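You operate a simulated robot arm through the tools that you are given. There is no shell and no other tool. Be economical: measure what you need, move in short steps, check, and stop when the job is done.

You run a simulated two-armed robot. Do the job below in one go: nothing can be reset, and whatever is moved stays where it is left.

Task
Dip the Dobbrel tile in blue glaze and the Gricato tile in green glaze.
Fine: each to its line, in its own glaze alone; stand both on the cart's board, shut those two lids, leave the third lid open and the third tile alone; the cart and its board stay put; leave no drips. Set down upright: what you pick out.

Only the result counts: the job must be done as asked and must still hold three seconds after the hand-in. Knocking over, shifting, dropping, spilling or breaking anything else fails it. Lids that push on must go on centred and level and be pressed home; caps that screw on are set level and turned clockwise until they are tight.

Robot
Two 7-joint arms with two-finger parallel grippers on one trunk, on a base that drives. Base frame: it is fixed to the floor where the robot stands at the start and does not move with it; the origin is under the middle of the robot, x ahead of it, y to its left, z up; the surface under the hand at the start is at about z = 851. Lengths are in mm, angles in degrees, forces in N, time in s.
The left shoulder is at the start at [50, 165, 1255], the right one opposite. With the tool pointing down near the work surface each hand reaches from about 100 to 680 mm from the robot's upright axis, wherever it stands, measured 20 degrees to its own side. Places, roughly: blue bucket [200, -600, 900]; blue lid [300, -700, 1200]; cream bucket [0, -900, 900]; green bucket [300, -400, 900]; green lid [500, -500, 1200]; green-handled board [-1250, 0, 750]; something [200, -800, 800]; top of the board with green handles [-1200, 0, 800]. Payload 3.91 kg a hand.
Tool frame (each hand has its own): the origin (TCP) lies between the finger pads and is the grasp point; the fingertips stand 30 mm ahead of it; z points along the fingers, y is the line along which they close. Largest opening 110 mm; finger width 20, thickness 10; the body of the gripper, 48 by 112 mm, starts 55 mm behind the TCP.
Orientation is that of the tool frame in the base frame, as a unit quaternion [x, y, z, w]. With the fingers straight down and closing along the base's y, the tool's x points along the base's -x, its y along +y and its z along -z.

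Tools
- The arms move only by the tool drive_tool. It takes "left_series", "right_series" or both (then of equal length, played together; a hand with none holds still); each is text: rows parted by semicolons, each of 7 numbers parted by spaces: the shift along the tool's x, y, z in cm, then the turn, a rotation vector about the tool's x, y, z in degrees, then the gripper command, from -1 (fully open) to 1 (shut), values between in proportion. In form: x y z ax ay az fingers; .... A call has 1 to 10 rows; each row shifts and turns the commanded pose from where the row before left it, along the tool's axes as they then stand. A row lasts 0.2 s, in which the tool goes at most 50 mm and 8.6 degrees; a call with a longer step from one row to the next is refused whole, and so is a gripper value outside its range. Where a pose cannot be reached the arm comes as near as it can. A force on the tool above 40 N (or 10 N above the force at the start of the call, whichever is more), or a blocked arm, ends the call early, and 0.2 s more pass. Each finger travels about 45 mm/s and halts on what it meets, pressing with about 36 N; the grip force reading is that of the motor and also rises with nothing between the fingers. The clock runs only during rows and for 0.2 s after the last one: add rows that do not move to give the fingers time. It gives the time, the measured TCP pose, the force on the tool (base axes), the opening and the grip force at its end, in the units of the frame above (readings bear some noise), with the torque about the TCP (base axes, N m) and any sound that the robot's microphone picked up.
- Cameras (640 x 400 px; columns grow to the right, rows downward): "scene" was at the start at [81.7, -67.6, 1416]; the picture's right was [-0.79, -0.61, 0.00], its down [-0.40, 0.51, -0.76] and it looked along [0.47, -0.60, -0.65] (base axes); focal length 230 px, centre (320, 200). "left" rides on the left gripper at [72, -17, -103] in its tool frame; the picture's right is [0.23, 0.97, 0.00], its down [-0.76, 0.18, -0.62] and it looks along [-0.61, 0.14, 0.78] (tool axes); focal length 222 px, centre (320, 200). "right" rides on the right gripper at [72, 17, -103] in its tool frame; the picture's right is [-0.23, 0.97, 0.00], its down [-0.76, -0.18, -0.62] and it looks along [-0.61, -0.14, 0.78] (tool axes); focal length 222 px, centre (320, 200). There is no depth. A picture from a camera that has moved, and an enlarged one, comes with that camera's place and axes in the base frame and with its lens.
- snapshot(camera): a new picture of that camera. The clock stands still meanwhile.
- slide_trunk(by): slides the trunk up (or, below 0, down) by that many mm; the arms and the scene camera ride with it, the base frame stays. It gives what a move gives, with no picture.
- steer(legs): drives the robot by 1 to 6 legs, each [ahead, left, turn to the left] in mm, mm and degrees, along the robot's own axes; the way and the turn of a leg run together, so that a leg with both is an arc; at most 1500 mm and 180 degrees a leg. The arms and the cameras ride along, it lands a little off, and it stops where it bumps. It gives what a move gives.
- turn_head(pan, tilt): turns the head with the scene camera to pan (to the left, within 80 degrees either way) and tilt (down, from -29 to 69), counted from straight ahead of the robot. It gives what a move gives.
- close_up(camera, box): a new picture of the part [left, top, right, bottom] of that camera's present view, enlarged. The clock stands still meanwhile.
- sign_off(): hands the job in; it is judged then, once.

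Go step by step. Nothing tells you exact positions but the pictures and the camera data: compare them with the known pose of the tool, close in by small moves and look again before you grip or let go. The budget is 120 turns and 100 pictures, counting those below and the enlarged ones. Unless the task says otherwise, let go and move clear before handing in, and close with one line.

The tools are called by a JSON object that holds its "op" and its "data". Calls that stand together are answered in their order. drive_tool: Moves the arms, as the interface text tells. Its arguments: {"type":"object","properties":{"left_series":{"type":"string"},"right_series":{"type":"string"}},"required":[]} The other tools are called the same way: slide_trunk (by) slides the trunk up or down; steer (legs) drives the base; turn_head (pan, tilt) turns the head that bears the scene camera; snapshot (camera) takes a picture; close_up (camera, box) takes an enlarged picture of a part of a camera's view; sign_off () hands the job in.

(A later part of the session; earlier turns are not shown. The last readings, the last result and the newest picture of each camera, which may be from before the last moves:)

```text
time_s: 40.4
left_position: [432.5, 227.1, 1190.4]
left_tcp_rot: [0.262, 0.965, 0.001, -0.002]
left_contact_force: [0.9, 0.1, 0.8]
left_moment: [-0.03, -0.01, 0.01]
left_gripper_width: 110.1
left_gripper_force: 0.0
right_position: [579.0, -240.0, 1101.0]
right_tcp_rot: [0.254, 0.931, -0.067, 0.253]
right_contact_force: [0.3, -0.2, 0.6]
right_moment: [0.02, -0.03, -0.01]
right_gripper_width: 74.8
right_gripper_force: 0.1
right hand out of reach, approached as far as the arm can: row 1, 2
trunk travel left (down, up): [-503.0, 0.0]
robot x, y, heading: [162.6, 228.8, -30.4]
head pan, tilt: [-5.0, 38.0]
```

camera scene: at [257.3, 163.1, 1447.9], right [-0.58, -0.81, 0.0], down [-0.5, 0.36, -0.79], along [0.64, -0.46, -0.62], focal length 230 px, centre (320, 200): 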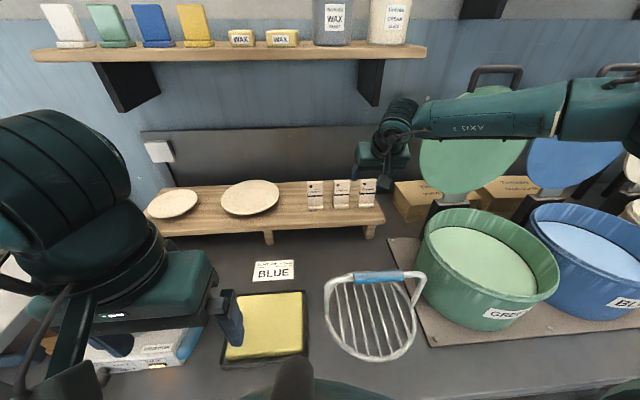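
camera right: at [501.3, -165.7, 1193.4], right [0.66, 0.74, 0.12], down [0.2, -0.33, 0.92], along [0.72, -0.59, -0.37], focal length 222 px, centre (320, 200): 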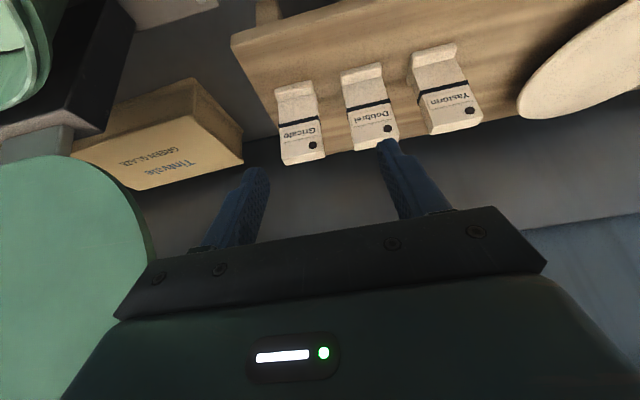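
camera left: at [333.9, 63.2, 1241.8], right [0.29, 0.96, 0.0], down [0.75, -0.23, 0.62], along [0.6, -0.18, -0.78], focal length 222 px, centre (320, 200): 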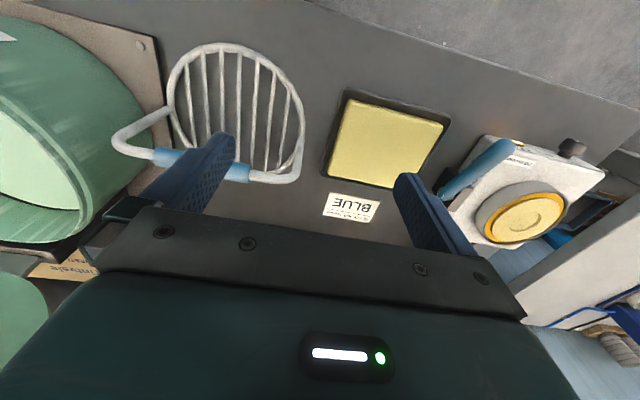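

The limit behaves like a joint limit that eases when the target is more to the hand's own side. I'll shift further left and tilt to 45°.

{"op": "steer", "data": {"legs": [[0, 100, 0]]}}

{"op": "drive_tool", "data": {"right_series": "0 0 0 0 -7.5 0 -0.36;0 0 0 0 -7.5 0 -0.36;0 0 0 0 0 0 -0.36"}}

{"op": "drive_tool", "data": {"right_series": "-1.4 0 -1.4 0 0 0 -0.36;-2.1 0 2.1 0 0 0 -0.36;-2.1 0 2.1 0 0 0 -0.36;0 0 0 0 0 0 -0.36"}}

```text
time_s: 41.9
left_position: [481.8, 314.2, 1190.4]
left_tcp_rot: [0.262, 0.965, 0.001, -0.002]
left_contact_force: [-0.4, -0.1, -0.2]
left_moment: [-0.03, 0.01, -0.02]
left_gripper_width: 110.1
left_gripper_force: 0.0
right_position: [629.5, -153.5, 1100.0]
right_tcp_rot: [0.253, 0.932, -0.066, 0.253]
right_contact_force: [-0.2, -0.2, -0.5]
right_moment: [-0.01, 0.05, -0.03]
right_gripper_width: 74.7
right_gripper_force: 0.0
trunk travel left (down, up): [-503.0, 0.0]
robot x, y, heading: [211.3, 314.7, -30.2]
head pan, tilt: [-5.0, 38.0]
```

```text
time_s: 42.7
left_position: [482.5, 314.2, 1189.8]
left_tcp_rot: [0.262, 0.965, 0.001, -0.001]
left_contact_force: [0.0, 0.5, 0.2]
left_moment: [0.01, 0.01, 0.0]
left_gripper_width: 109.6
left_gripper_force: 0.1
right_position: [629.8, -153.8, 1101.0]
right_tcp_rot: [0.242, 0.891, -0.098, 0.372]
right_contact_force: [-0.3, 0.3, 0.3]
right_moment: [0.0, 0.03, 0.03]
right_gripper_width: 74.9
right_gripper_force: 0.0
trunk travel left (down, up): [-503.0, 0.0]
robot x, y, heading: [209.4, 314.0, -30.5]
head pan, tilt: [-5.0, 38.0]
```

```text
time_s: 43.7
left_position: [482.0, 314.8, 1189.1]
left_tcp_rot: [0.262, 0.965, 0.002, -0.002]
left_contact_force: [-0.2, 0.2, 0.0]
left_moment: [-0.01, 0.01, 0.02]
left_gripper_width: 109.9
left_gripper_force: 0.0
right_position: [665.5, -187.3, 1126.5]
right_tcp_rot: [0.242, 0.891, -0.098, 0.372]
right_contact_force: [-0.5, -0.4, -0.6]
right_moment: [-0.01, -0.01, -0.01]
right_gripper_width: 75.1
right_gripper_force: 0.0
right hand out of reach, approached as far as the arm can: row 3
trunk travel left (down, up): [-503.0, 0.0]
robot x, y, heading: [211.1, 316.2, -30.5]
head pan, tilt: [-5.0, 38.0]
```

{"op": "steer", "data": {"legs": [[0, 80, 0]]}}

{"op": "drive_tool", "data": {"right_series": "0 0 0 0 -7.5 0 -0.36;0 0 0 0 -7.5 0 -0.36;0 -4 0 0 0 0 -0.36;0 -4 0 0 0 0 -0.36;0 -1.5 0 0 0 0 -0.36;0 0 0 0 0 0 -0.36"}}

{"op": "snapshot", "data": {"camera": "scene"}}

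{"op": "snapshot", "data": {"camera": "right"}}

```text
time_s: 45.1
left_position: [522.5, 383.3, 1189.3]
left_tcp_rot: [0.261, 0.965, 0.001, -0.001]
left_contact_force: [0.0, 0.2, -0.5]
left_moment: [0.0, 0.02, -0.04]
left_gripper_width: 110.2
left_gripper_force: 0.0
right_position: [705.4, -116.5, 1127.3]
right_tcp_rot: [0.242, 0.891, -0.099, 0.372]
right_contact_force: [-0.9, 0.9, 0.1]
right_moment: [0.02, -0.02, -0.03]
right_gripper_width: 74.8
right_gripper_force: 0.1
trunk travel left (down, up): [-503.0, 0.0]
robot x, y, heading: [253.4, 381.7, -30.4]
head pan, tilt: [-5.0, 38.0]
```

```text
time_s: 46.5
left_position: [522.3, 382.4, 1189.6]
left_tcp_rot: [0.262, 0.965, 0.001, -0.001]
left_contact_force: [-0.2, 0.9, 0.7]
left_moment: [0.01, 0.01, -0.01]
left_gripper_width: 110.3
left_gripper_force: 0.0
right_position: [656.1, -200.0, 1127.8]
right_tcp_rot: [0.227, 0.834, -0.13, 0.486]
right_contact_force: [0.1, 0.0, -0.9]
right_moment: [-0.03, -0.03, 0.01]
right_gripper_width: 74.7
right_gripper_force: 0.1
trunk travel left (down, up): [-503.0, 0.0]
robot x, y, heading: [252.6, 381.6, -30.5]
head pan, tilt: [-5.0, 38.0]
```

```text
69 pictures are left
camera scene: at [348.3, 317.7, 1447.9], right [-0.58, -0.82, 0.0], down [-0.5, 0.36, -0.79], along [0.64, -0.46, -0.62], focal length 230 px, centre (320, 200)
```

scene: 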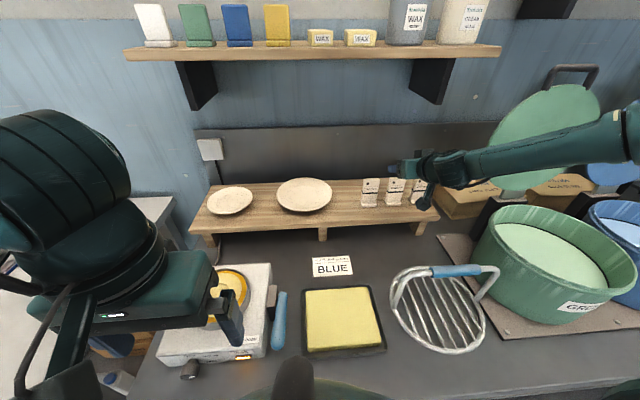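

```text
68 pictures are left
camera right: at [556.8, -121.2, 1115.7], right [0.59, 0.78, 0.2], down [-0.23, -0.07, 0.97], along [0.77, -0.62, 0.14], focal length 222 px, centre (320, 200)
```

right: 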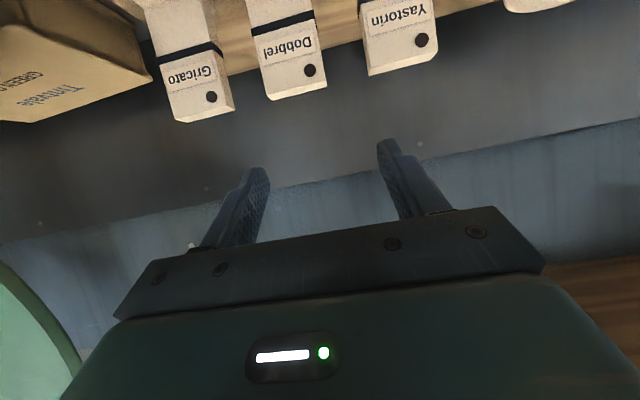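

The hand sees Dobbrel well: top front edge ≈(710,−244,1050). I'd rather hold it at 45°, so I'll tilt back 15° and test the reach to just above the tile.

{"op": "drive_tool", "data": {"right_series": "0 0 0 0 7.5 0 -0.36;0 0 0 0 7.5 0 -0.36;-0.9 -0.4 2.7 0 0 0 -0.36;-0.9 -0.4 2.7 0 0 0 -0.36;-0.9 -0.4 2.7 0 0 0 -0.36;0 0 0 0 0 0 -0.36"}}

{"op": "snapshot", "data": {"camera": "right"}}

```text
time_s: 47.9
left_position: [521.3, 382.1, 1189.8]
left_tcp_rot: [0.262, 0.965, 0.001, -0.002]
left_contact_force: [0.5, 0.7, 0.3]
left_moment: [0.0, 0.0, -0.02]
left_gripper_width: 109.8
left_gripper_force: 0.0
right_position: [690.8, -238.7, 1103.6]
right_tcp_rot: [0.243, 0.89, -0.099, 0.372]
right_contact_force: [0.2, 0.2, -0.1]
right_moment: [0.0, -0.01, 0.05]
right_gripper_width: 74.7
right_gripper_force: 0.1
right hand out of reach, approached as far as the arm can: row 4, 5
trunk travel left (down, up): [-503.0, 0.0]
robot x, y, heading: [254.8, 381.6, -30.4]
head pan, tilt: [-5.0, 38.0]
```

```text
67 pictures are left
camera right: at [590.9, -160.7, 1124.4], right [0.63, 0.76, 0.17], down [-0.01, -0.2, 0.98], along [0.78, -0.62, -0.12], focal length 222 px, centre (320, 200)
```

right: 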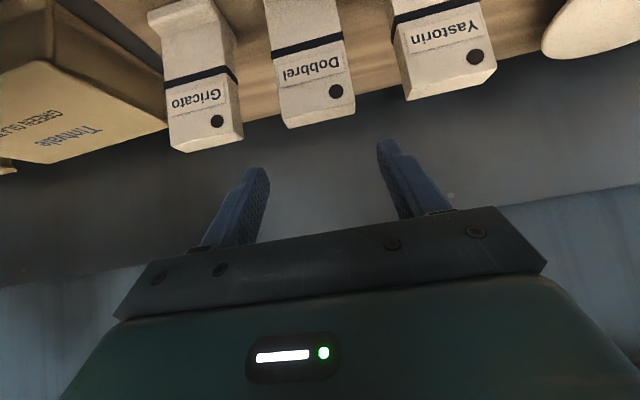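

Short by ~30 mm at 45°. I'll use 60° for the pick-up (and re-grip more steeply on the table later). First half of approach, then look.

{"op": "drive_tool", "data": {"right_series": "0 0 0 0 -7.5 0 -0.36;0 0 0 0 -7.5 0 -0.36;1.3 0.25 1.9 0 0 0 -0.36;0 0 0 0 0 0 -0.36"}}

{"op": "snapshot", "data": {"camera": "right"}}

```text
time_s: 48.9
left_position: [521.4, 381.4, 1190.3]
left_tcp_rot: [0.262, 0.965, 0.001, -0.002]
left_contact_force: [-0.3, 1.5, 0.2]
left_moment: [0.04, 0.03, 0.0]
left_gripper_width: 110.0
left_gripper_force: 0.0
right_position: [691.0, -239.1, 1098.5]
right_tcp_rot: [0.228, 0.835, -0.13, 0.483]
right_contact_force: [-0.4, 0.1, -0.1]
right_moment: [0.0, 0.01, -0.01]
right_gripper_width: 75.2
right_gripper_force: 0.1
right hand out of reach, approached as far as the arm can: row 3
trunk travel left (down, up): [-503.0, 0.0]
robot x, y, heading: [253.8, 381.5, -30.4]
head pan, tilt: [-5.0, 38.0]
```

```text
66 pictures are left
camera right: at [590.3, -159.7, 1086.7], right [0.59, 0.78, 0.2], down [-0.23, -0.07, 0.97], along [0.77, -0.62, 0.14], focal length 222 px, centre (320, 200)
```

right: 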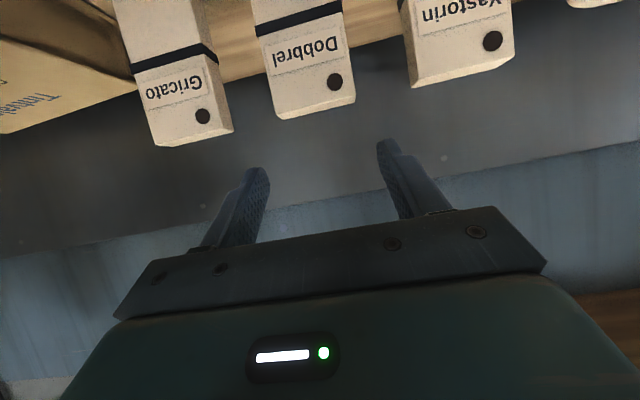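

Reach is governed by how far to the hand's own side the target lies. Better: retract, stand nearer opposite the tile and turn the robot left so the tile lies ~30° to the right.

{"op": "drive_tool", "data": {"right_series": "0.96 0 -4.06 0 0 0 -0.36;0.96 0 -4.06 0 0 0 -0.36;0.96 0 -4.06 0 0 0 -0.36;0.96 0 -4.06 0 0 0 -0.36;0.96 0 -4.06 0 0 0 -0.36;0 0 0 0 7.5 0 -0.36;0 0 0 0 7.5 0 -0.36;0 0 0 0 7.5 0 -0.36;0 0 0 0 7.5 0 -0.36;0 0 0 0 0 0 -0.36"}}

{"op": "steer", "data": {"legs": [[-30, 0, 0], [0, -290, 0], [0, 0, 30]]}}

{"op": "turn_head", "data": {"pan": -35, "tilt": 38}}

{"op": "snapshot", "data": {"camera": "scene"}}

```text
time_s: 51.1
left_position: [522.5, 383.2, 1190.3]
left_tcp_rot: [0.263, 0.965, 0.001, -0.002]
left_contact_force: [0.0, 1.3, -0.2]
left_moment: [0.0, 0.01, 0.0]
left_gripper_width: 110.2
left_gripper_force: 0.1
right_position: [517.9, -137.0, 1158.3]
right_tcp_rot: [0.254, 0.931, -0.067, 0.253]
right_contact_force: [0.0, 0.3, -0.9]
right_moment: [-0.03, 0.02, 0.01]
right_gripper_width: 74.6
right_gripper_force: 0.1
trunk travel left (down, up): [-503.0, 0.0]
robot x, y, heading: [252.5, 385.0, -30.3]
head pan, tilt: [-5.0, 38.0]
```

```text
time_s: 56.1
left_position: [315.4, 284.2, 1188.9]
left_tcp_rot: [0.002, 1.0, 0.001, -0.002]
left_contact_force: [0.6, 0.5, 0.9]
left_moment: [-0.04, 0.0, -0.04]
left_gripper_width: 110.0
left_gripper_force: 0.2
right_position: [573.9, -168.1, 1156.4]
right_tcp_rot: [0.003, 0.965, 0.001, 0.261]
right_contact_force: [-0.9, 0.2, 0.1]
right_moment: [-0.04, -0.01, -0.01]
right_gripper_width: 74.8
right_gripper_force: 0.0
trunk travel left (down, up): [-503.0, 0.0]
robot x, y, heading: [79.9, 149.5, -0.4]
head pan, tilt: [-5.0, 38.0]
```

```text
time_s: 57.0
left_position: [315.9, 283.7, 1189.6]
left_tcp_rot: [0.002, 1.0, 0.001, -0.001]
left_contact_force: [1.1, 0.5, -0.1]
left_moment: [0.01, 0.01, -0.02]
left_gripper_width: 109.7
left_gripper_force: 0.2
right_position: [573.4, -168.3, 1157.9]
right_tcp_rot: [0.002, 0.965, 0.002, 0.261]
right_contact_force: [-1.1, 0.2, 0.1]
right_moment: [-0.01, 0.03, -0.03]
right_gripper_width: 74.8
right_gripper_force: 0.1
trunk travel left (down, up): [-503.0, 0.0]
robot x, y, heading: [82.5, 150.4, -0.3]
head pan, tilt: [-35.0, 38.0]
```

```text
65 pictures are left
camera scene: at [181.8, 98.7, 1447.9], right [-0.58, -0.82, 0.0], down [-0.5, 0.36, -0.79], along [0.64, -0.45, -0.62], focal length 230 px, centre (320, 200)
```

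scene: 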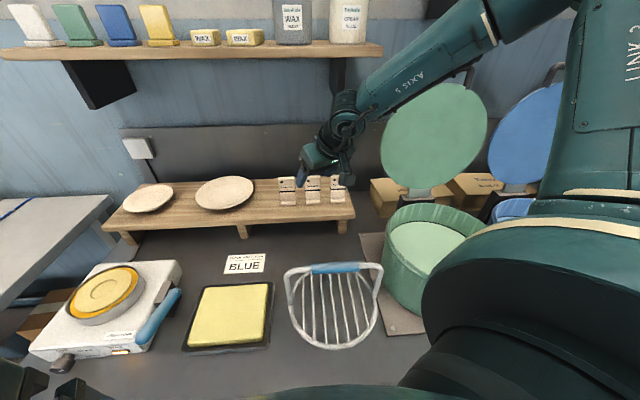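

Now a nicer arm posture. Turn the tool's yaw to the tile's direction and advance at 30° tilt.

{"op": "drive_tool", "data": {"right_series": "0 0 0 3.75 0 6.5 -0.36;0 0 0 3.75 0 6.5 -0.36;0 0 0 3.75 0 6.5 -0.36;0 0 0 3.75 0 6.5 -0.36;-2.2 0 2.66 0 0 0 -0.36;-2.2 0 2.66 0 0 0 -0.36;-2.2 0 2.66 0 0 0 -0.36;-2.2 0 2.66 0 0 0 -0.36;0 0 0 0 0 0 -0.36"}}

{"op": "snapshot", "data": {"camera": "right"}}

```text
time_s: 59.0
left_position: [315.7, 284.3, 1190.5]
left_tcp_rot: [0.003, 1.0, -0.001, -0.001]
left_contact_force: [-0.1, -0.4, 0.1]
left_moment: [0.0, -0.03, -0.05]
left_gripper_width: 110.1
left_gripper_force: 0.0
right_position: [685.3, -232.5, 1110.6]
right_tcp_rot: [0.253, 0.932, -0.064, 0.251]
right_contact_force: [0.3, 0.1, 1.2]
right_moment: [-0.02, 0.0, 0.02]
right_gripper_width: 74.9
right_gripper_force: 0.1
trunk travel left (down, up): [-503.0, 0.0]
robot x, y, heading: [81.4, 150.5, -0.4]
head pan, tilt: [-35.0, 38.0]
```

```text
64 pictures are left
camera right: at [593.9, -160.1, 1163.0], right [0.66, 0.74, 0.12], down [0.21, -0.33, 0.92], along [0.72, -0.58, -0.37], focal length 222 px, centre (320, 200)
```

right: 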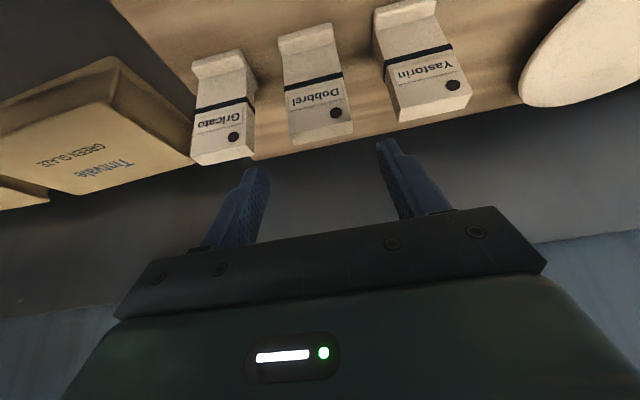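

{"op": "drive_tool", "data": {"right_series": "0.17 0.18 2.79 0 0 0 -0.36;0.17 0.18 2.79 0 0 0 -0.36;0 0 0 0 0 0 -0.36"}}

{"op": "snapshot", "data": {"camera": "right"}}

{"op": "close_up", "data": {"camera": "scene", "box": [260, 140, 370, 209]}}

```text
time_s: 59.8
left_position: [315.1, 284.3, 1190.4]
left_tcp_rot: [0.002, 1.0, 0.001, -0.001]
left_contact_force: [-0.8, -0.2, 0.1]
left_moment: [0.0, -0.01, 0.0]
left_gripper_width: 110.1
left_gripper_force: 0.1
right_position: [708.4, -242.6, 1058.8]
right_tcp_rot: [0.253, 0.932, -0.064, 0.252]
right_contact_force: [-0.3, 0.5, -0.3]
right_moment: [-0.01, 0.01, 0.01]
right_gripper_width: 74.6
right_gripper_force: 0.0
trunk travel left (down, up): [-503.0, 0.0]
robot x, y, heading: [84.0, 148.8, -0.3]
head pan, tilt: [-35.0, 38.0]
```

```text
63 pictures are left
camera right: at [617.1, -170.2, 1112.9], right [0.66, 0.74, 0.12], down [0.21, -0.33, 0.92], along [0.72, -0.58, -0.37], focal length 222 px, centre (320, 200)
```

right: 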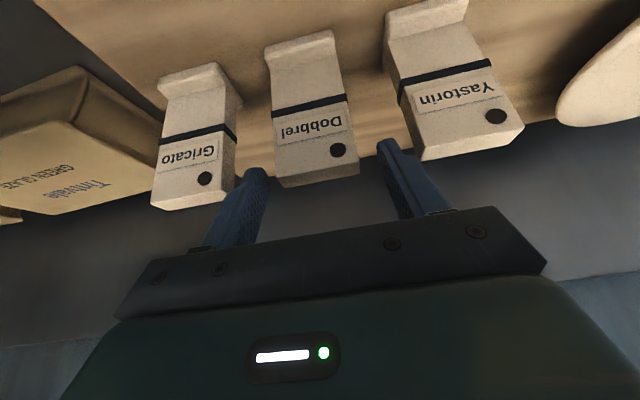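

```text
5.80 times, centred on (315, 174) of scene
camera zoom: at [181.5, 98.8, 1447.9], right [-0.58, -0.82, 0.0], down [-0.5, 0.36, -0.79], along [0.64, -0.46, -0.62], focal length 1336 px, centre (349, 348)
```

zoom: 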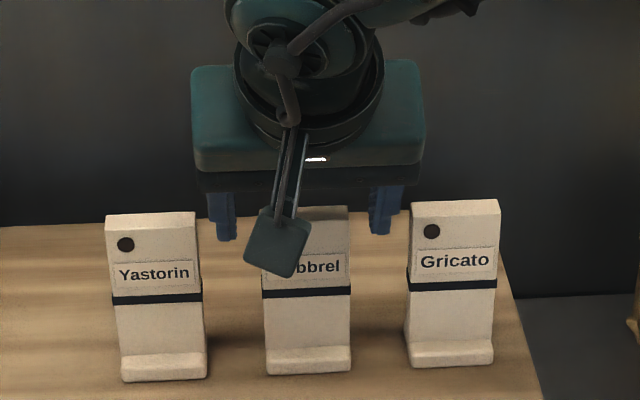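

Well centred sideways; the tile top seems ~18 mm below and ~15 mm ahead of the TCP. Closing in.

{"op": "drive_tool", "data": {"right_series": "-0.15 0 1.24 0 0 0 -0.36;-0.15 0 1.24 0 0 0 -0.36;0 0 0 0 0 0 -0.36"}}

{"op": "close_up", "data": {"camera": "right", "box": [200, 50, 440, 240]}}

{"op": "close_up", "data": {"camera": "scene", "box": [280, 155, 350, 199]}}

```text
time_s: 60.6
left_position: [315.6, 283.8, 1189.2]
left_tcp_rot: [0.002, 1.0, 0.001, -0.002]
left_contact_force: [-0.3, -0.8, -0.7]
left_moment: [0.04, -0.01, -0.02]
left_gripper_width: 110.0
left_gripper_force: 0.1
right_position: [712.5, -252.3, 1045.9]
right_tcp_rot: [0.253, 0.932, -0.064, 0.252]
right_contact_force: [-0.7, 0.1, -0.5]
right_moment: [0.0, 0.01, -0.03]
right_gripper_width: 74.8
right_gripper_force: 0.1
right hand out of reach, approached as far as the arm can: row 2
trunk travel left (down, up): [-503.0, 0.0]
robot x, y, heading: [81.9, 151.9, -0.2]
head pan, tilt: [-35.0, 38.0]
```

```text
2.11 times, centred on (320, 145) of right
camera zoom: at [621.4, -178.8, 1098.6], right [0.66, 0.74, 0.12], down [0.21, -0.33, 0.92], along [0.72, -0.58, -0.37], focal length 468 px, centre (320, 316)
```

zoom: 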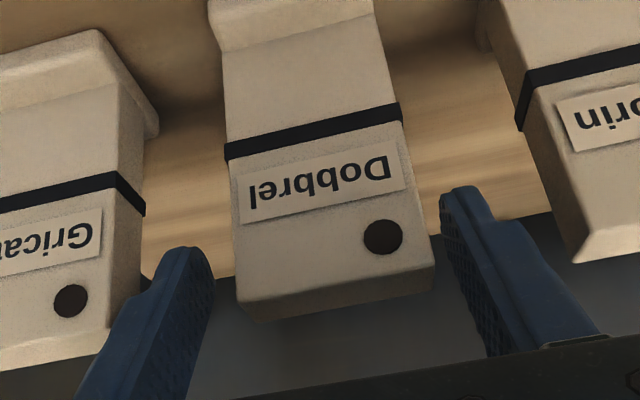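

```text
9.09 times, centred on (315, 177) of scene
camera zoom: at [181.9, 98.6, 1447.9], right [-0.58, -0.82, 0.0], down [-0.5, 0.36, -0.79], along [0.64, -0.46, -0.62], focal length 2095 px, centre (366, 409)
```

zoom: 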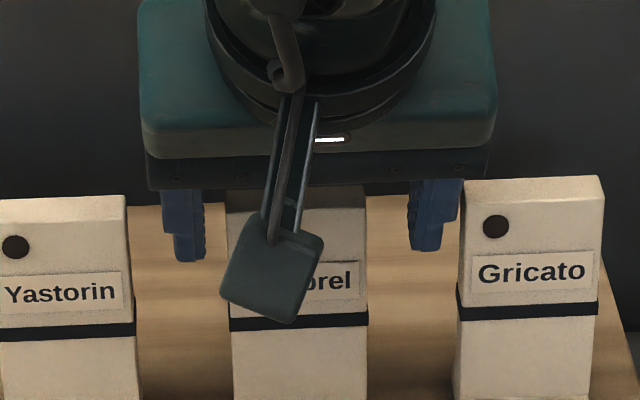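

Slightly short of reach again; I'll lift clear, drive 20 mm closer, and come back in.

{"op": "drive_tool", "data": {"right_series": "0.3 0 -3 0 0 0 -0.36;1.0 0 -3 0 0 0 -0.36;0 0 0 0 0 0 -0.36"}}

{"op": "steer", "data": {"legs": [[22, 10, 0]]}}

```text
time_s: 61.4
left_position: [315.7, 283.2, 1189.2]
left_tcp_rot: [0.002, 1.0, 0.001, -0.002]
left_contact_force: [-0.5, -0.3, 0.9]
left_moment: [0.0, 0.04, -0.01]
left_gripper_width: 110.0
left_gripper_force: 0.1
right_position: [676.4, -230.7, 1090.6]
right_tcp_rot: [0.253, 0.932, -0.065, 0.251]
right_contact_force: [-0.1, 0.2, -0.6]
right_moment: [-0.02, -0.04, 0.01]
right_gripper_width: 74.7
right_gripper_force: 0.0
trunk travel left (down, up): [-503.0, 0.0]
robot x, y, heading: [81.3, 147.7, -0.3]
head pan, tilt: [-35.0, 38.0]
```

```text
time_s: 62.2
left_position: [338.0, 294.1, 1189.2]
left_tcp_rot: [0.002, 1.0, 0.0, -0.002]
left_contact_force: [0.2, 0.4, 0.0]
left_moment: [0.0, 0.03, 0.01]
left_gripper_width: 109.8
left_gripper_force: 0.1
right_position: [698.5, -221.2, 1090.0]
right_tcp_rot: [0.253, 0.932, -0.065, 0.251]
right_contact_force: [0.5, -0.4, -0.1]
right_moment: [0.03, 0.01, -0.04]
right_gripper_width: 74.8
right_gripper_force: 0.1
trunk travel left (down, up): [-503.0, 0.0]
robot x, y, heading: [104.4, 161.7, -0.5]
head pan, tilt: [-35.0, 38.0]
```

{"op": "drive_tool", "data": {"right_series": "0 -1.57 0 0 0 0 -0.36;-0.1 0 2.1 0 0 0 -0.36;-0.1 0 2.1 0 0 0 -0.36;-0.1 0 2.1 0 0 0 -0.36;0 0 0 0 0 0 -0.36"}}

{"op": "close_up", "data": {"camera": "right", "box": [200, 50, 440, 240]}}

{"op": "close_up", "data": {"camera": "scene", "box": [230, 140, 370, 228]}}

```text
time_s: 63.5
left_position: [336.6, 293.0, 1189.3]
left_tcp_rot: [0.003, 1.0, 0.001, -0.001]
left_contact_force: [0.4, -0.1, -0.5]
left_moment: [0.01, 0.01, 0.01]
left_gripper_width: 109.9
left_gripper_force: 0.0
right_position: [720.6, -251.2, 1038.0]
right_tcp_rot: [0.254, 0.932, -0.064, 0.251]
right_contact_force: [0.2, -0.3, 0.3]
right_moment: [0.02, 0.0, -0.03]
right_gripper_width: 74.9
right_gripper_force: 0.0
trunk travel left (down, up): [-503.0, 0.0]
robot x, y, heading: [101.9, 159.3, -0.1]
head pan, tilt: [-35.0, 38.0]
```

```text
2.11 times, centred on (320, 145) of right
camera zoom: at [629.7, -179.1, 1090.9], right [0.66, 0.74, 0.12], down [0.21, -0.33, 0.92], along [0.72, -0.58, -0.37], focal length 468 px, centre (320, 316)
```

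zoom: 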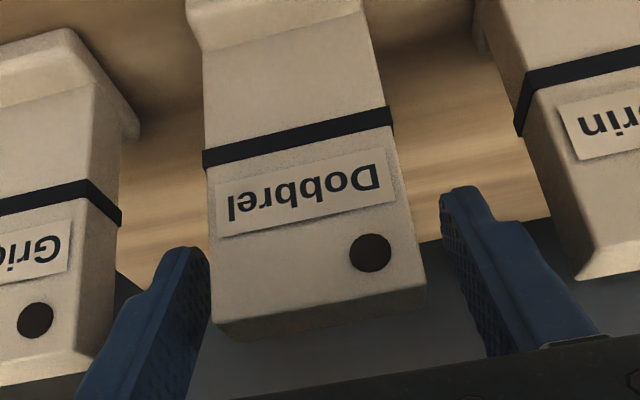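

```text
4.55 times, centred on (300, 184) of scene
camera zoom: at [203.0, 108.5, 1448.0], right [-0.58, -0.82, 0.0], down [-0.5, 0.36, -0.79], along [0.64, -0.46, -0.62], focal length 1048 px, centre (411, 273)
```

zoom: 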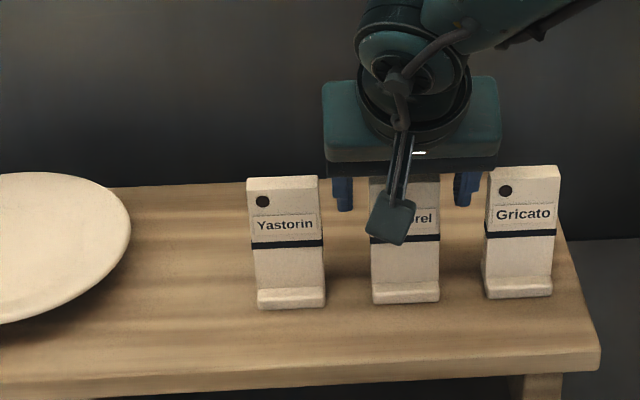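

Fingers straddle the tile with ~20–25 mm of overlap above the line. Gripping.

{"op": "drive_tool", "data": {"right_series": "0.1 -0.1 0 0 0 0 0.1;0 0 0 0 0 0 0.3;0 0 0 0 0 0 0.6;0 0 0 0 0 0 1;0 0 0 0 0 0 1;0 0 0 0 0 0 1"}}

{"op": "close_up", "data": {"camera": "right", "box": [200, 50, 440, 240]}}

```text
time_s: 64.8
left_position: [336.8, 292.8, 1189.3]
left_tcp_rot: [0.002, 1.0, 0.001, -0.003]
left_contact_force: [0.5, 0.5, 0.1]
left_moment: [0.0, -0.03, -0.02]
left_gripper_width: 110.1
left_gripper_force: 0.0
right_position: [719.4, -252.2, 1037.7]
right_tcp_rot: [0.253, 0.932, -0.066, 0.252]
right_contact_force: [-0.4, 0.4, -0.1]
right_moment: [-0.01, 0.04, -0.01]
right_gripper_width: 49.9
right_gripper_force: 35.9
trunk travel left (down, up): [-503.0, 0.0]
robot x, y, heading: [99.2, 159.4, -0.6]
head pan, tilt: [-35.0, 38.0]
```

```text
2.11 times, centred on (320, 145) of right
camera zoom: at [628.5, -179.5, 1090.3], right [0.66, 0.74, 0.12], down [0.21, -0.33, 0.92], along [0.72, -0.58, -0.37], focal length 468 px, centre (320, 316)
```

zoom: 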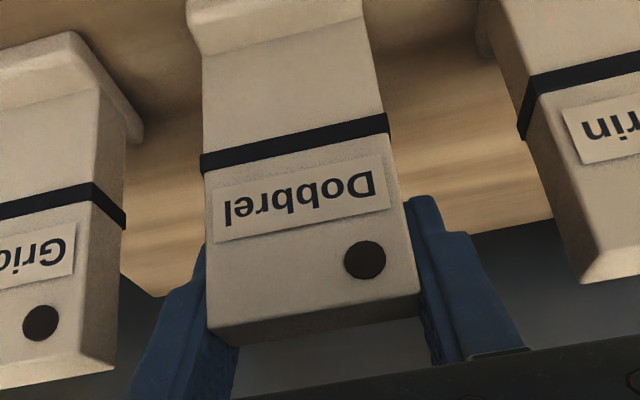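

Firm grip (49.9 mm). Lifting straight up, then drawing back.

{"op": "drive_tool", "data": {"right_series": "-1 0 -1.73 0 0 0 1;-2 0 -3.46 0 0 0 1;-2 0 -3.46 0 0 0 1;1.5 0 -3 0 0 0 1;3.5 0 -2.5 0 0 0 1;4 0 -2.3 0 0 0 1;4 0 -2.3 0 0 0 1;4 0 -2.3 0 0 0 1;4 0 -2.3 0 0 0 1;0 0 0 0 0 0 1"}}

{"op": "snapshot", "data": {"camera": "right"}}

{"op": "snapshot", "data": {"camera": "scene"}}

```text
time_s: 67.0
left_position: [338.1, 293.9, 1189.2]
left_tcp_rot: [0.003, 1.0, 0.0, -0.002]
left_contact_force: [1.3, -0.5, 0.1]
left_moment: [0.0, -0.05, 0.01]
left_gripper_width: 110.1
left_gripper_force: 0.1
right_position: [499.1, -124.8, 1161.6]
right_tcp_rot: [0.254, 0.932, -0.065, 0.252]
right_contact_force: [0.0, -0.3, -0.2]
right_moment: [0.02, 0.02, 0.04]
right_gripper_width: 49.5
right_gripper_force: 36.0
trunk travel left (down, up): [-503.0, 0.0]
robot x, y, heading: [104.8, 158.8, -0.2]
head pan, tilt: [-35.0, 38.0]
```

```text
56 pictures are left
camera right: at [407.7, -51.7, 1212.7], right [0.66, 0.74, 0.12], down [0.21, -0.33, 0.92], along [0.72, -0.58, -0.37], focal length 222 px, centre (320, 200)
```

right: 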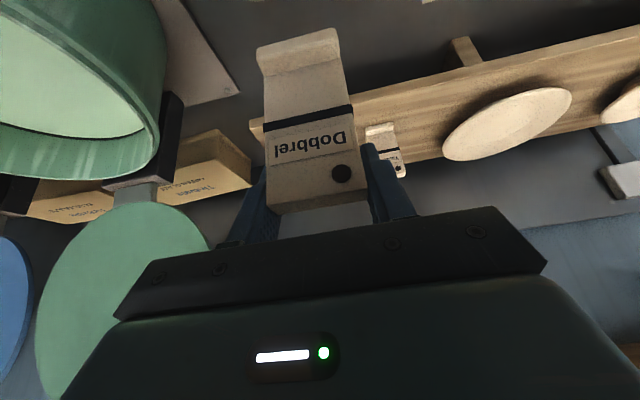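

```text
55 pictures are left
camera scene: at [204.1, 108.1, 1447.8], right [-0.58, -0.82, 0.0], down [-0.5, 0.36, -0.79], along [0.64, -0.46, -0.62], focal length 230 px, centre (320, 200)
```

scene: 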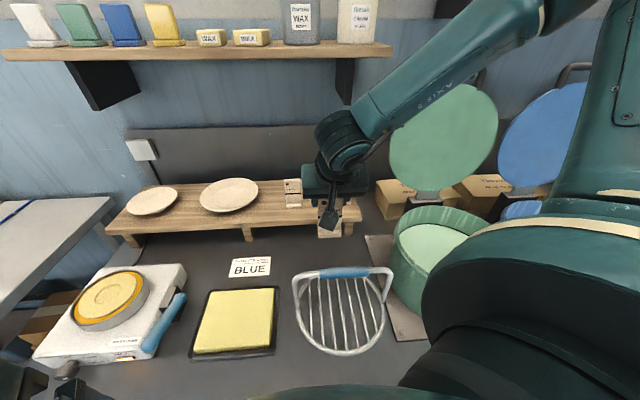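

Tile safely in hand, vertical. Now back off, turn to face the table and drive right to the blue bucket.

{"op": "steer", "data": {"legs": [[-40, 0, 0], [0, 0, -30], [0, -430, 0]]}}

{"op": "turn_head", "data": {"pan": -15, "tilt": 42}}

{"op": "snapshot", "data": {"camera": "scene"}}

{"op": "snapshot", "data": {"camera": "right"}}

```text
time_s: 73.3
left_position: [115.6, -214.0, 1189.2]
left_tcp_rot: [0.262, 0.965, 0.001, -0.002]
left_contact_force: [0.7, 0.4, -0.2]
left_moment: [0.03, 0.01, 0.02]
left_gripper_width: 109.8
left_gripper_force: 0.0
right_position: [46.4, -656.1, 1158.0]
right_tcp_rot: [0.485, 0.835, -0.127, 0.226]
right_contact_force: [0.0, -0.5, -1.2]
right_moment: [0.03, -0.04, 0.01]
right_gripper_width: 49.4
right_gripper_force: 36.0
trunk travel left (down, up): [-503.0, 0.0]
robot x, y, heading: [-155.3, -209.7, -30.2]
head pan, tilt: [-35.0, 38.0]
```

```text
time_s: 74.2
left_position: [115.5, -212.5, 1190.9]
left_tcp_rot: [0.26, 0.965, 0.001, -0.002]
left_contact_force: [-0.3, 0.1, 0.7]
left_moment: [-0.04, 0.0, -0.03]
left_gripper_width: 110.1
left_gripper_force: 0.0
right_position: [45.9, -654.9, 1160.2]
right_tcp_rot: [0.486, 0.835, -0.128, 0.227]
right_contact_force: [0.9, 0.9, -1.1]
right_moment: [-0.01, -0.04, 0.02]
right_gripper_width: 49.5
right_gripper_force: 35.7
trunk travel left (down, up): [-503.0, 0.0]
robot x, y, heading: [-153.0, -212.4, -30.1]
head pan, tilt: [-15.0, 42.0]
```

```text
54 pictures are left
camera scene: at [-69.7, -287.6, 1442.0], right [-0.71, -0.7, 0.0], down [-0.47, 0.48, -0.74], along [0.52, -0.53, -0.67], focal length 230 px, centre (320, 200)
```

scene: 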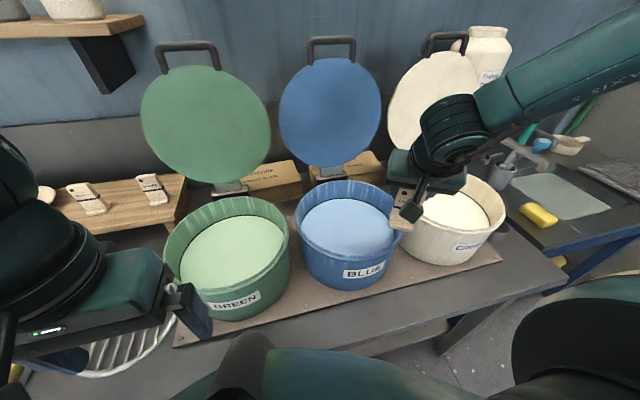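

```text
53 pictures are left
camera right: at [3.4, -547.3, 1212.8], right [0.94, 0.31, 0.12], down [0.01, -0.39, 0.92], along [0.33, -0.87, -0.37], focal length 222 px, centre (320, 200)
```

right: 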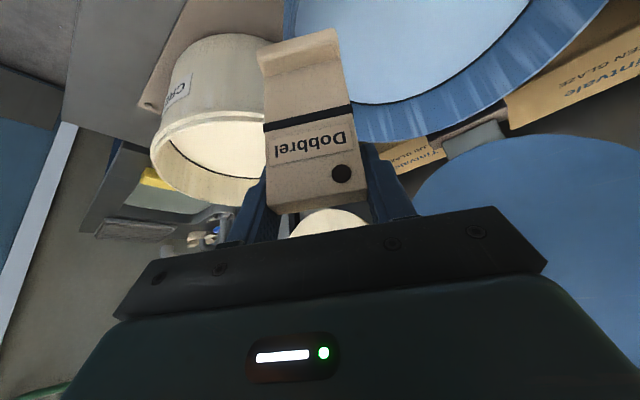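

Blue bucket centre ≈(166,−630), rim ≈1012. Turn the tool square to the table again and bring the tile over the middle of the blue bucket, high.

{"op": "drive_tool", "data": {"right_series": "0 0 0 -3.75 0 -6.5 1;0 0 0 -3.75 0 -6.5 1;0 0 0 -3.75 0 -6.5 1;0 0 0 -3.75 0 -6.5 1;-3.2 2.7 1.85 0 0 0 1;-3.2 2.7 1.85 0 0 0 1;-3.2 2.7 1.85 0 0 0 1;0 0 0 0 0 0 1"}}

{"op": "snapshot", "data": {"camera": "right"}}

{"op": "close_up", "data": {"camera": "scene", "box": [270, 110, 470, 310]}}

```text
time_s: 76.0
left_position: [114.4, -212.3, 1190.8]
left_tcp_rot: [0.261, 0.965, 0.0, -0.001]
left_contact_force: [-0.1, 0.5, -0.5]
left_moment: [0.02, -0.02, -0.01]
left_gripper_width: 109.8
left_gripper_force: 0.1
right_position: [183.5, -640.5, 1162.0]
right_tcp_rot: [0.253, 0.932, -0.065, 0.253]
right_contact_force: [-0.4, -0.9, -1.2]
right_moment: [-0.04, -0.02, 0.01]
right_gripper_width: 49.6
right_gripper_force: 36.3
trunk travel left (down, up): [-503.0, 0.0]
robot x, y, heading: [-157.2, -211.4, -30.3]
head pan, tilt: [-15.0, 42.0]
```

```text
52 pictures are left
camera right: at [91.6, -568.0, 1214.0], right [0.66, 0.74, 0.12], down [0.2, -0.33, 0.92], along [0.72, -0.58, -0.37], focal length 222 px, centre (320, 200)
```

right: 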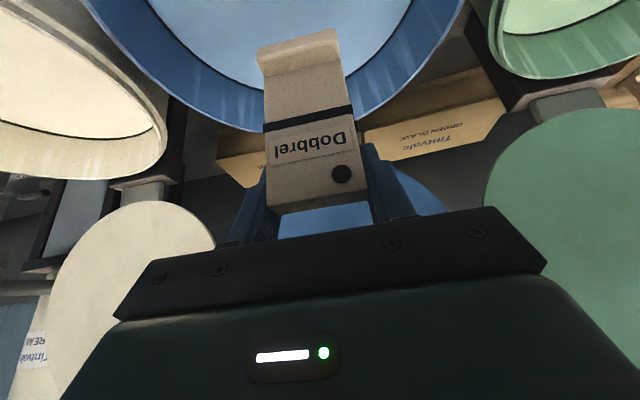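

```text
2.00 times, centred on (370, 210) of scene
camera zoom: at [-70.6, -287.3, 1442.0], right [-0.71, -0.7, 0.0], down [-0.47, 0.48, -0.74], along [0.52, -0.53, -0.67], focal length 461 px, centre (220, 180)
```

zoom: 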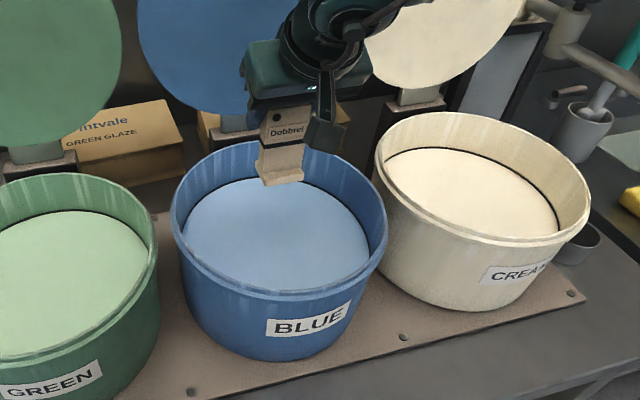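

Centred over blue. Lowering in stages.

{"op": "drive_tool", "data": {"right_series": "1.75 0 3.03 0 0 0 1;1.75 0 3.03 0 0 0 1;0 0 0 0 0 0 1"}}

{"op": "close_up", "data": {"camera": "right", "box": [160, 0, 480, 200]}}

{"op": "close_up", "data": {"camera": "scene", "box": [290, 140, 410, 260]}}

```text
time_s: 76.8
left_position: [115.1, -212.8, 1190.5]
left_tcp_rot: [0.262, 0.965, 0.002, -0.002]
left_contact_force: [0.4, -0.1, 0.0]
left_moment: [0.02, 0.02, 0.04]
left_gripper_width: 110.2
left_gripper_force: 0.1
right_position: [183.0, -641.6, 1091.6]
right_tcp_rot: [0.253, 0.932, -0.067, 0.252]
right_contact_force: [0.3, 0.0, -1.1]
right_moment: [-0.04, -0.01, 0.02]
right_gripper_width: 49.7
right_gripper_force: 35.6
trunk travel left (down, up): [-503.0, 0.0]
robot x, y, heading: [-154.5, -212.3, -30.4]
head pan, tilt: [-15.0, 42.0]
```

```text
2.00 times, centred on (320, 100) of right
camera zoom: at [91.8, -568.7, 1143.5], right [0.66, 0.74, 0.12], down [0.2, -0.33, 0.92], along [0.72, -0.58, -0.37], focal length 444 px, centre (320, 400)
```

zoom: 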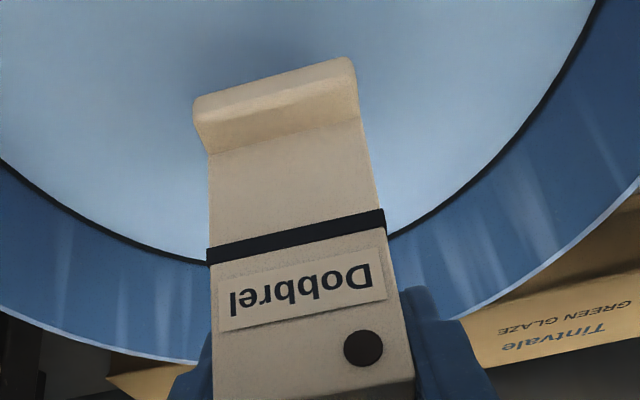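

```text
3.33 times, centred on (350, 200) of scene
camera zoom: at [-69.8, -287.3, 1442.0], right [-0.71, -0.7, 0.0], down [-0.47, 0.48, -0.74], along [0.52, -0.53, -0.67], focal length 768 px, centre (220, 200)
```

zoom: 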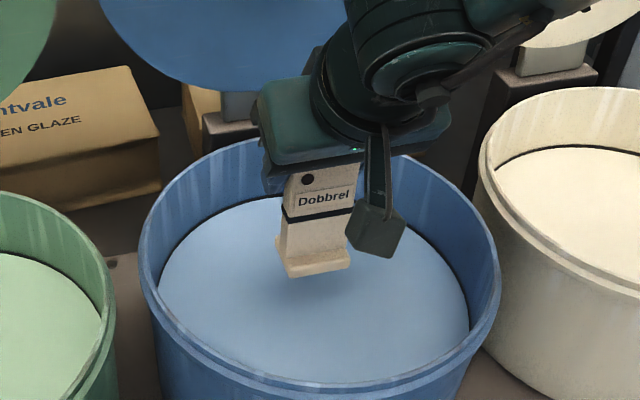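

{"op": "drive_tool", "data": {"right_series": "0.75 0 1.3 0 0 0 1;0.75 0 1.3 0 0 0 1;0 0 0 0 0 0 1"}}

{"op": "close_up", "data": {"camera": "right", "box": [160, 0, 480, 200]}}

{"op": "close_up", "data": {"camera": "scene", "box": [290, 140, 410, 260]}}

```text
time_s: 77.6
left_position: [115.3, -213.2, 1189.8]
left_tcp_rot: [0.262, 0.965, 0.001, -0.002]
left_contact_force: [0.0, 0.2, 0.7]
left_moment: [0.04, -0.01, -0.02]
left_gripper_width: 110.0
left_gripper_force: 0.0
right_position: [182.5, -640.7, 1061.0]
right_tcp_rot: [0.253, 0.932, -0.066, 0.253]
right_contact_force: [-0.5, 0.0, -1.4]
right_moment: [0.01, -0.01, -0.01]
right_gripper_width: 49.6
right_gripper_force: 36.3
trunk travel left (down, up): [-503.0, 0.0]
robot x, y, heading: [-154.0, -214.9, -30.4]
head pan, tilt: [-15.0, 42.0]
```

```text
2.00 times, centred on (320, 100) of right
camera zoom: at [92.2, -568.4, 1113.6], right [0.66, 0.74, 0.12], down [0.2, -0.33, 0.92], along [0.72, -0.58, -0.37], focal length 444 px, centre (320, 400)
```

zoom: 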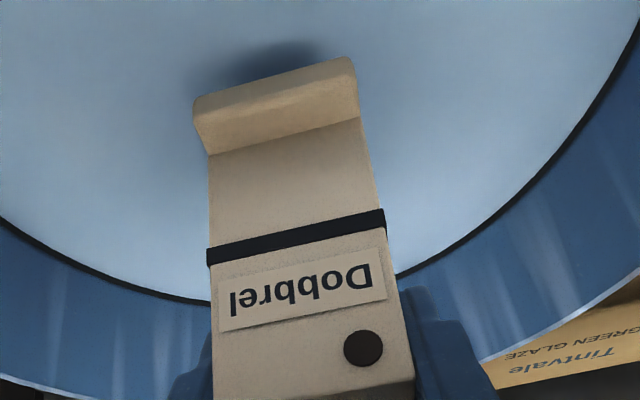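

```text
3.33 times, centred on (350, 200) of scene
camera zoom: at [-69.7, -287.4, 1442.0], right [-0.71, -0.7, 0.0], down [-0.47, 0.48, -0.74], along [0.52, -0.53, -0.67], focal length 768 px, centre (220, 200)
```

zoom: 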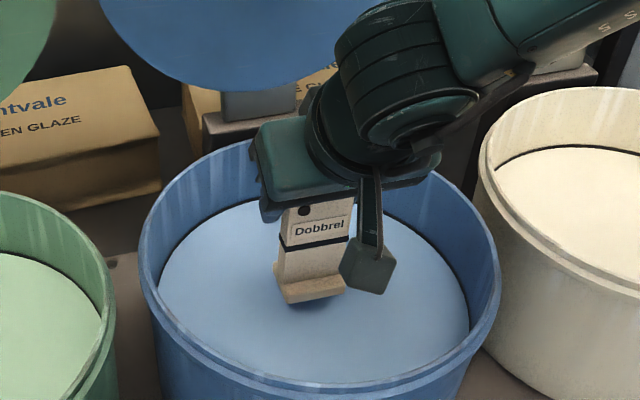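

{"op": "drive_tool", "data": {"right_series": "0.75 0 1.3 0 0 0 1;0 0 0 0 0 0 1"}}

{"op": "close_up", "data": {"camera": "right", "box": [220, 0, 420, 125]}}

```text
time_s: 78.2
left_position: [114.7, -212.5, 1189.7]
left_tcp_rot: [0.261, 0.965, 0.001, -0.001]
left_contact_force: [-0.1, 0.3, -0.3]
left_moment: [-0.01, 0.02, -0.04]
left_gripper_width: 109.9
left_gripper_force: 0.0
right_position: [183.5, -640.7, 1046.4]
right_tcp_rot: [0.253, 0.932, -0.065, 0.253]
right_contact_force: [-0.3, -0.8, -1.9]
right_moment: [-0.02, -0.02, 0.0]
right_gripper_width: 49.5
right_gripper_force: 35.9
trunk travel left (down, up): [-503.0, 0.0]
robot x, y, heading: [-149.1, -210.5, -30.5]
head pan, tilt: [-15.0, 42.0]
```

```text
3.20 times, centred on (320, 62) of right
camera zoom: at [92.4, -568.1, 1098.6], right [0.66, 0.74, 0.12], down [0.2, -0.33, 0.92], along [0.72, -0.58, -0.37], focal length 711 px, centre (320, 640)
```

zoom: 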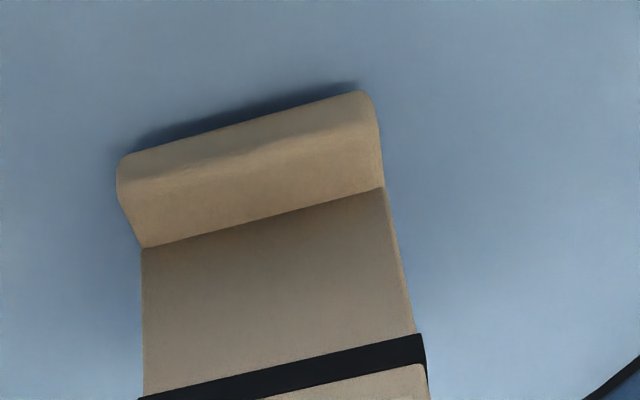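

{"op": "drive_tool", "data": {"right_series": "0.5 0 0.866 0 0 0 1;0 0 0 0 0 0 1"}}

{"op": "close_up", "data": {"camera": "right", "box": [220, 0, 420, 125]}}

```text
time_s: 78.8
left_position: [116.0, -212.2, 1189.6]
left_tcp_rot: [0.261, 0.965, 0.001, -0.001]
left_contact_force: [0.1, -0.5, -0.4]
left_moment: [-0.01, -0.04, 0.02]
left_gripper_width: 110.0
left_gripper_force: 0.0
right_position: [183.8, -641.0, 1035.5]
right_tcp_rot: [0.254, 0.931, -0.066, 0.253]
right_contact_force: [-0.7, 0.6, -1.6]
right_moment: [-0.03, -0.01, 0.0]
right_gripper_width: 49.8
right_gripper_force: 35.8
trunk travel left (down, up): [-503.0, 0.0]
robot x, y, heading: [-154.9, -215.3, -30.2]
head pan, tilt: [-15.0, 42.0]
```

```text
3.20 times, centred on (320, 62) of right
camera zoom: at [92.6, -567.9, 1088.4], right [0.66, 0.74, 0.12], down [0.2, -0.33, 0.92], along [0.72, -0.58, -0.37], focal length 711 px, centre (320, 640)
```

zoom: 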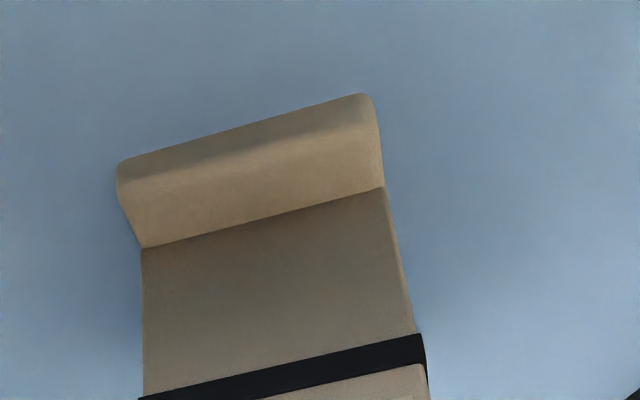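

The foot has just entered the glaze (level ≈952). Line should meet it near TCP z≈987. Lowering 38 mm, then checking.

{"op": "drive_tool", "data": {"right_series": "1 0 1.73 0 0 0 1;0.9 0 1.56 0 0 0 1;0 0 0 0 0 0 1"}}

{"op": "close_up", "data": {"camera": "right", "box": [220, 40, 420, 165]}}

{"op": "close_up", "data": {"camera": "scene", "box": [320, 150, 400, 230]}}

```text
time_s: 79.6
left_position: [115.6, -212.6, 1189.6]
left_tcp_rot: [0.261, 0.965, 0.002, -0.002]
left_contact_force: [0.4, -0.2, 0.0]
left_moment: [-0.03, 0.02, 0.0]
left_gripper_width: 109.8
left_gripper_force: 0.1
right_position: [180.4, -644.0, 1001.1]
right_tcp_rot: [0.253, 0.932, -0.065, 0.253]
right_contact_force: [-0.1, -0.3, -1.0]
right_moment: [0.0, 0.01, 0.0]
right_gripper_width: 49.6
right_gripper_force: 36.3
right hand out of reach, approached as far as the arm can: row 2
trunk travel left (down, up): [-503.0, 0.0]
robot x, y, heading: [-154.3, -205.5, -30.8]
head pan, tilt: [-15.0, 42.0]
```

```text
3.20 times, centred on (320, 102) of right
camera zoom: at [89.8, -570.1, 1053.5], right [0.66, 0.74, 0.12], down [0.2, -0.33, 0.92], along [0.72, -0.58, -0.37], focal length 711 px, centre (320, 512)
```

zoom: 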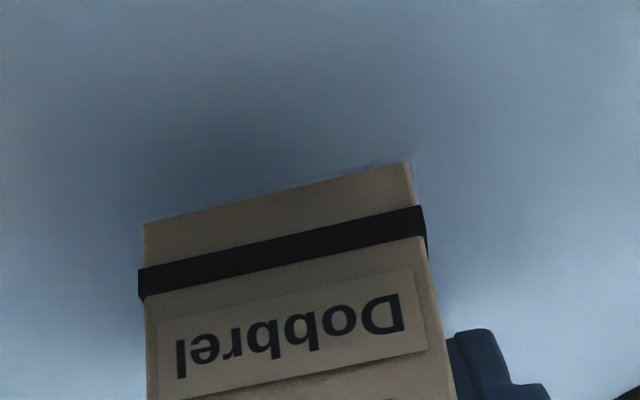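

```text
5.00 times, centred on (360, 190) of scene
camera zoom: at [-69.6, -287.5, 1441.9], right [-0.71, -0.7, 0.0], down [-0.47, 0.48, -0.74], along [0.52, -0.53, -0.67], focal length 1152 px, centre (120, 250)
```

zoom: 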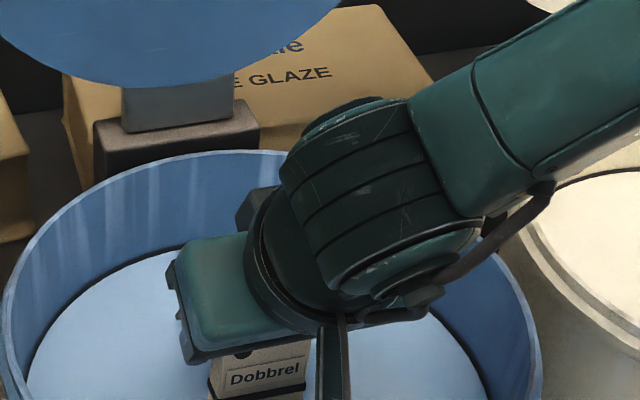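

The glaze edge is about 9 mm below the line's lower edge; the arm is at its low reach limit, so I'll lower the trunk 11 mm.

{"op": "slide_trunk", "data": {"by": -11}}

{"op": "close_up", "data": {"camera": "right", "box": [220, 40, 420, 165]}}

```text
time_s: 80.2
left_position: [115.2, -212.2, 1179.1]
left_tcp_rot: [0.261, 0.965, 0.001, -0.001]
left_contact_force: [0.3, 0.0, 0.9]
left_moment: [0.0, 0.04, 0.0]
left_gripper_width: 110.2
left_gripper_force: 0.2
right_position: [181.1, -642.5, 989.7]
right_tcp_rot: [0.253, 0.932, -0.065, 0.253]
right_contact_force: [-1.2, -0.4, -1.2]
right_moment: [-0.02, 0.02, 0.0]
right_gripper_width: 49.9
right_gripper_force: 35.7
trunk travel left (down, up): [-492.0, 11.0]
robot x, y, heading: [-154.9, -209.0, -30.0]
head pan, tilt: [-15.0, 42.0]
```

```text
3.20 times, centred on (320, 102) of right
camera zoom: at [89.7, -569.9, 1042.7], right [0.66, 0.74, 0.12], down [0.2, -0.33, 0.92], along [0.72, -0.58, -0.37], focal length 711 px, centre (320, 512)
```

zoom: 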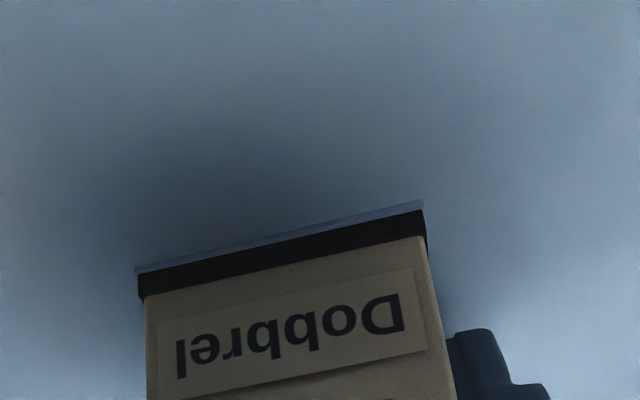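

Right at the line's lower edge; 2 mm more for the middle of the line.

{"op": "slide_trunk", "data": {"by": -2}}

{"op": "close_up", "data": {"camera": "right", "box": [220, 40, 420, 165]}}

```text
time_s: 80.7
left_position: [114.7, -213.0, 1177.1]
left_tcp_rot: [0.262, 0.965, 0.001, -0.001]
left_contact_force: [-0.1, -0.1, 0.1]
left_moment: [-0.03, -0.01, 0.01]
left_gripper_width: 110.1
left_gripper_force: 0.1
right_position: [180.8, -644.2, 988.0]
right_tcp_rot: [0.253, 0.931, -0.066, 0.253]
right_contact_force: [0.0, -0.1, -1.2]
right_moment: [0.0, -0.07, 0.0]
right_gripper_width: 49.8
right_gripper_force: 35.7
trunk travel left (down, up): [-490.0, 13.0]
robot x, y, heading: [-154.6, -214.9, -30.2]
head pan, tilt: [-15.0, 42.0]
```

```text
3.20 times, centred on (320, 102) of right
camera zoom: at [89.8, -570.0, 1040.7], right [0.66, 0.74, 0.12], down [0.2, -0.33, 0.92], along [0.72, -0.58, -0.37], focal length 711 px, centre (320, 512)
```

zoom: 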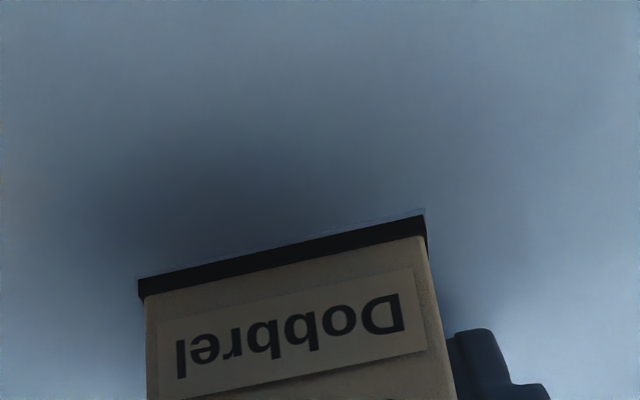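

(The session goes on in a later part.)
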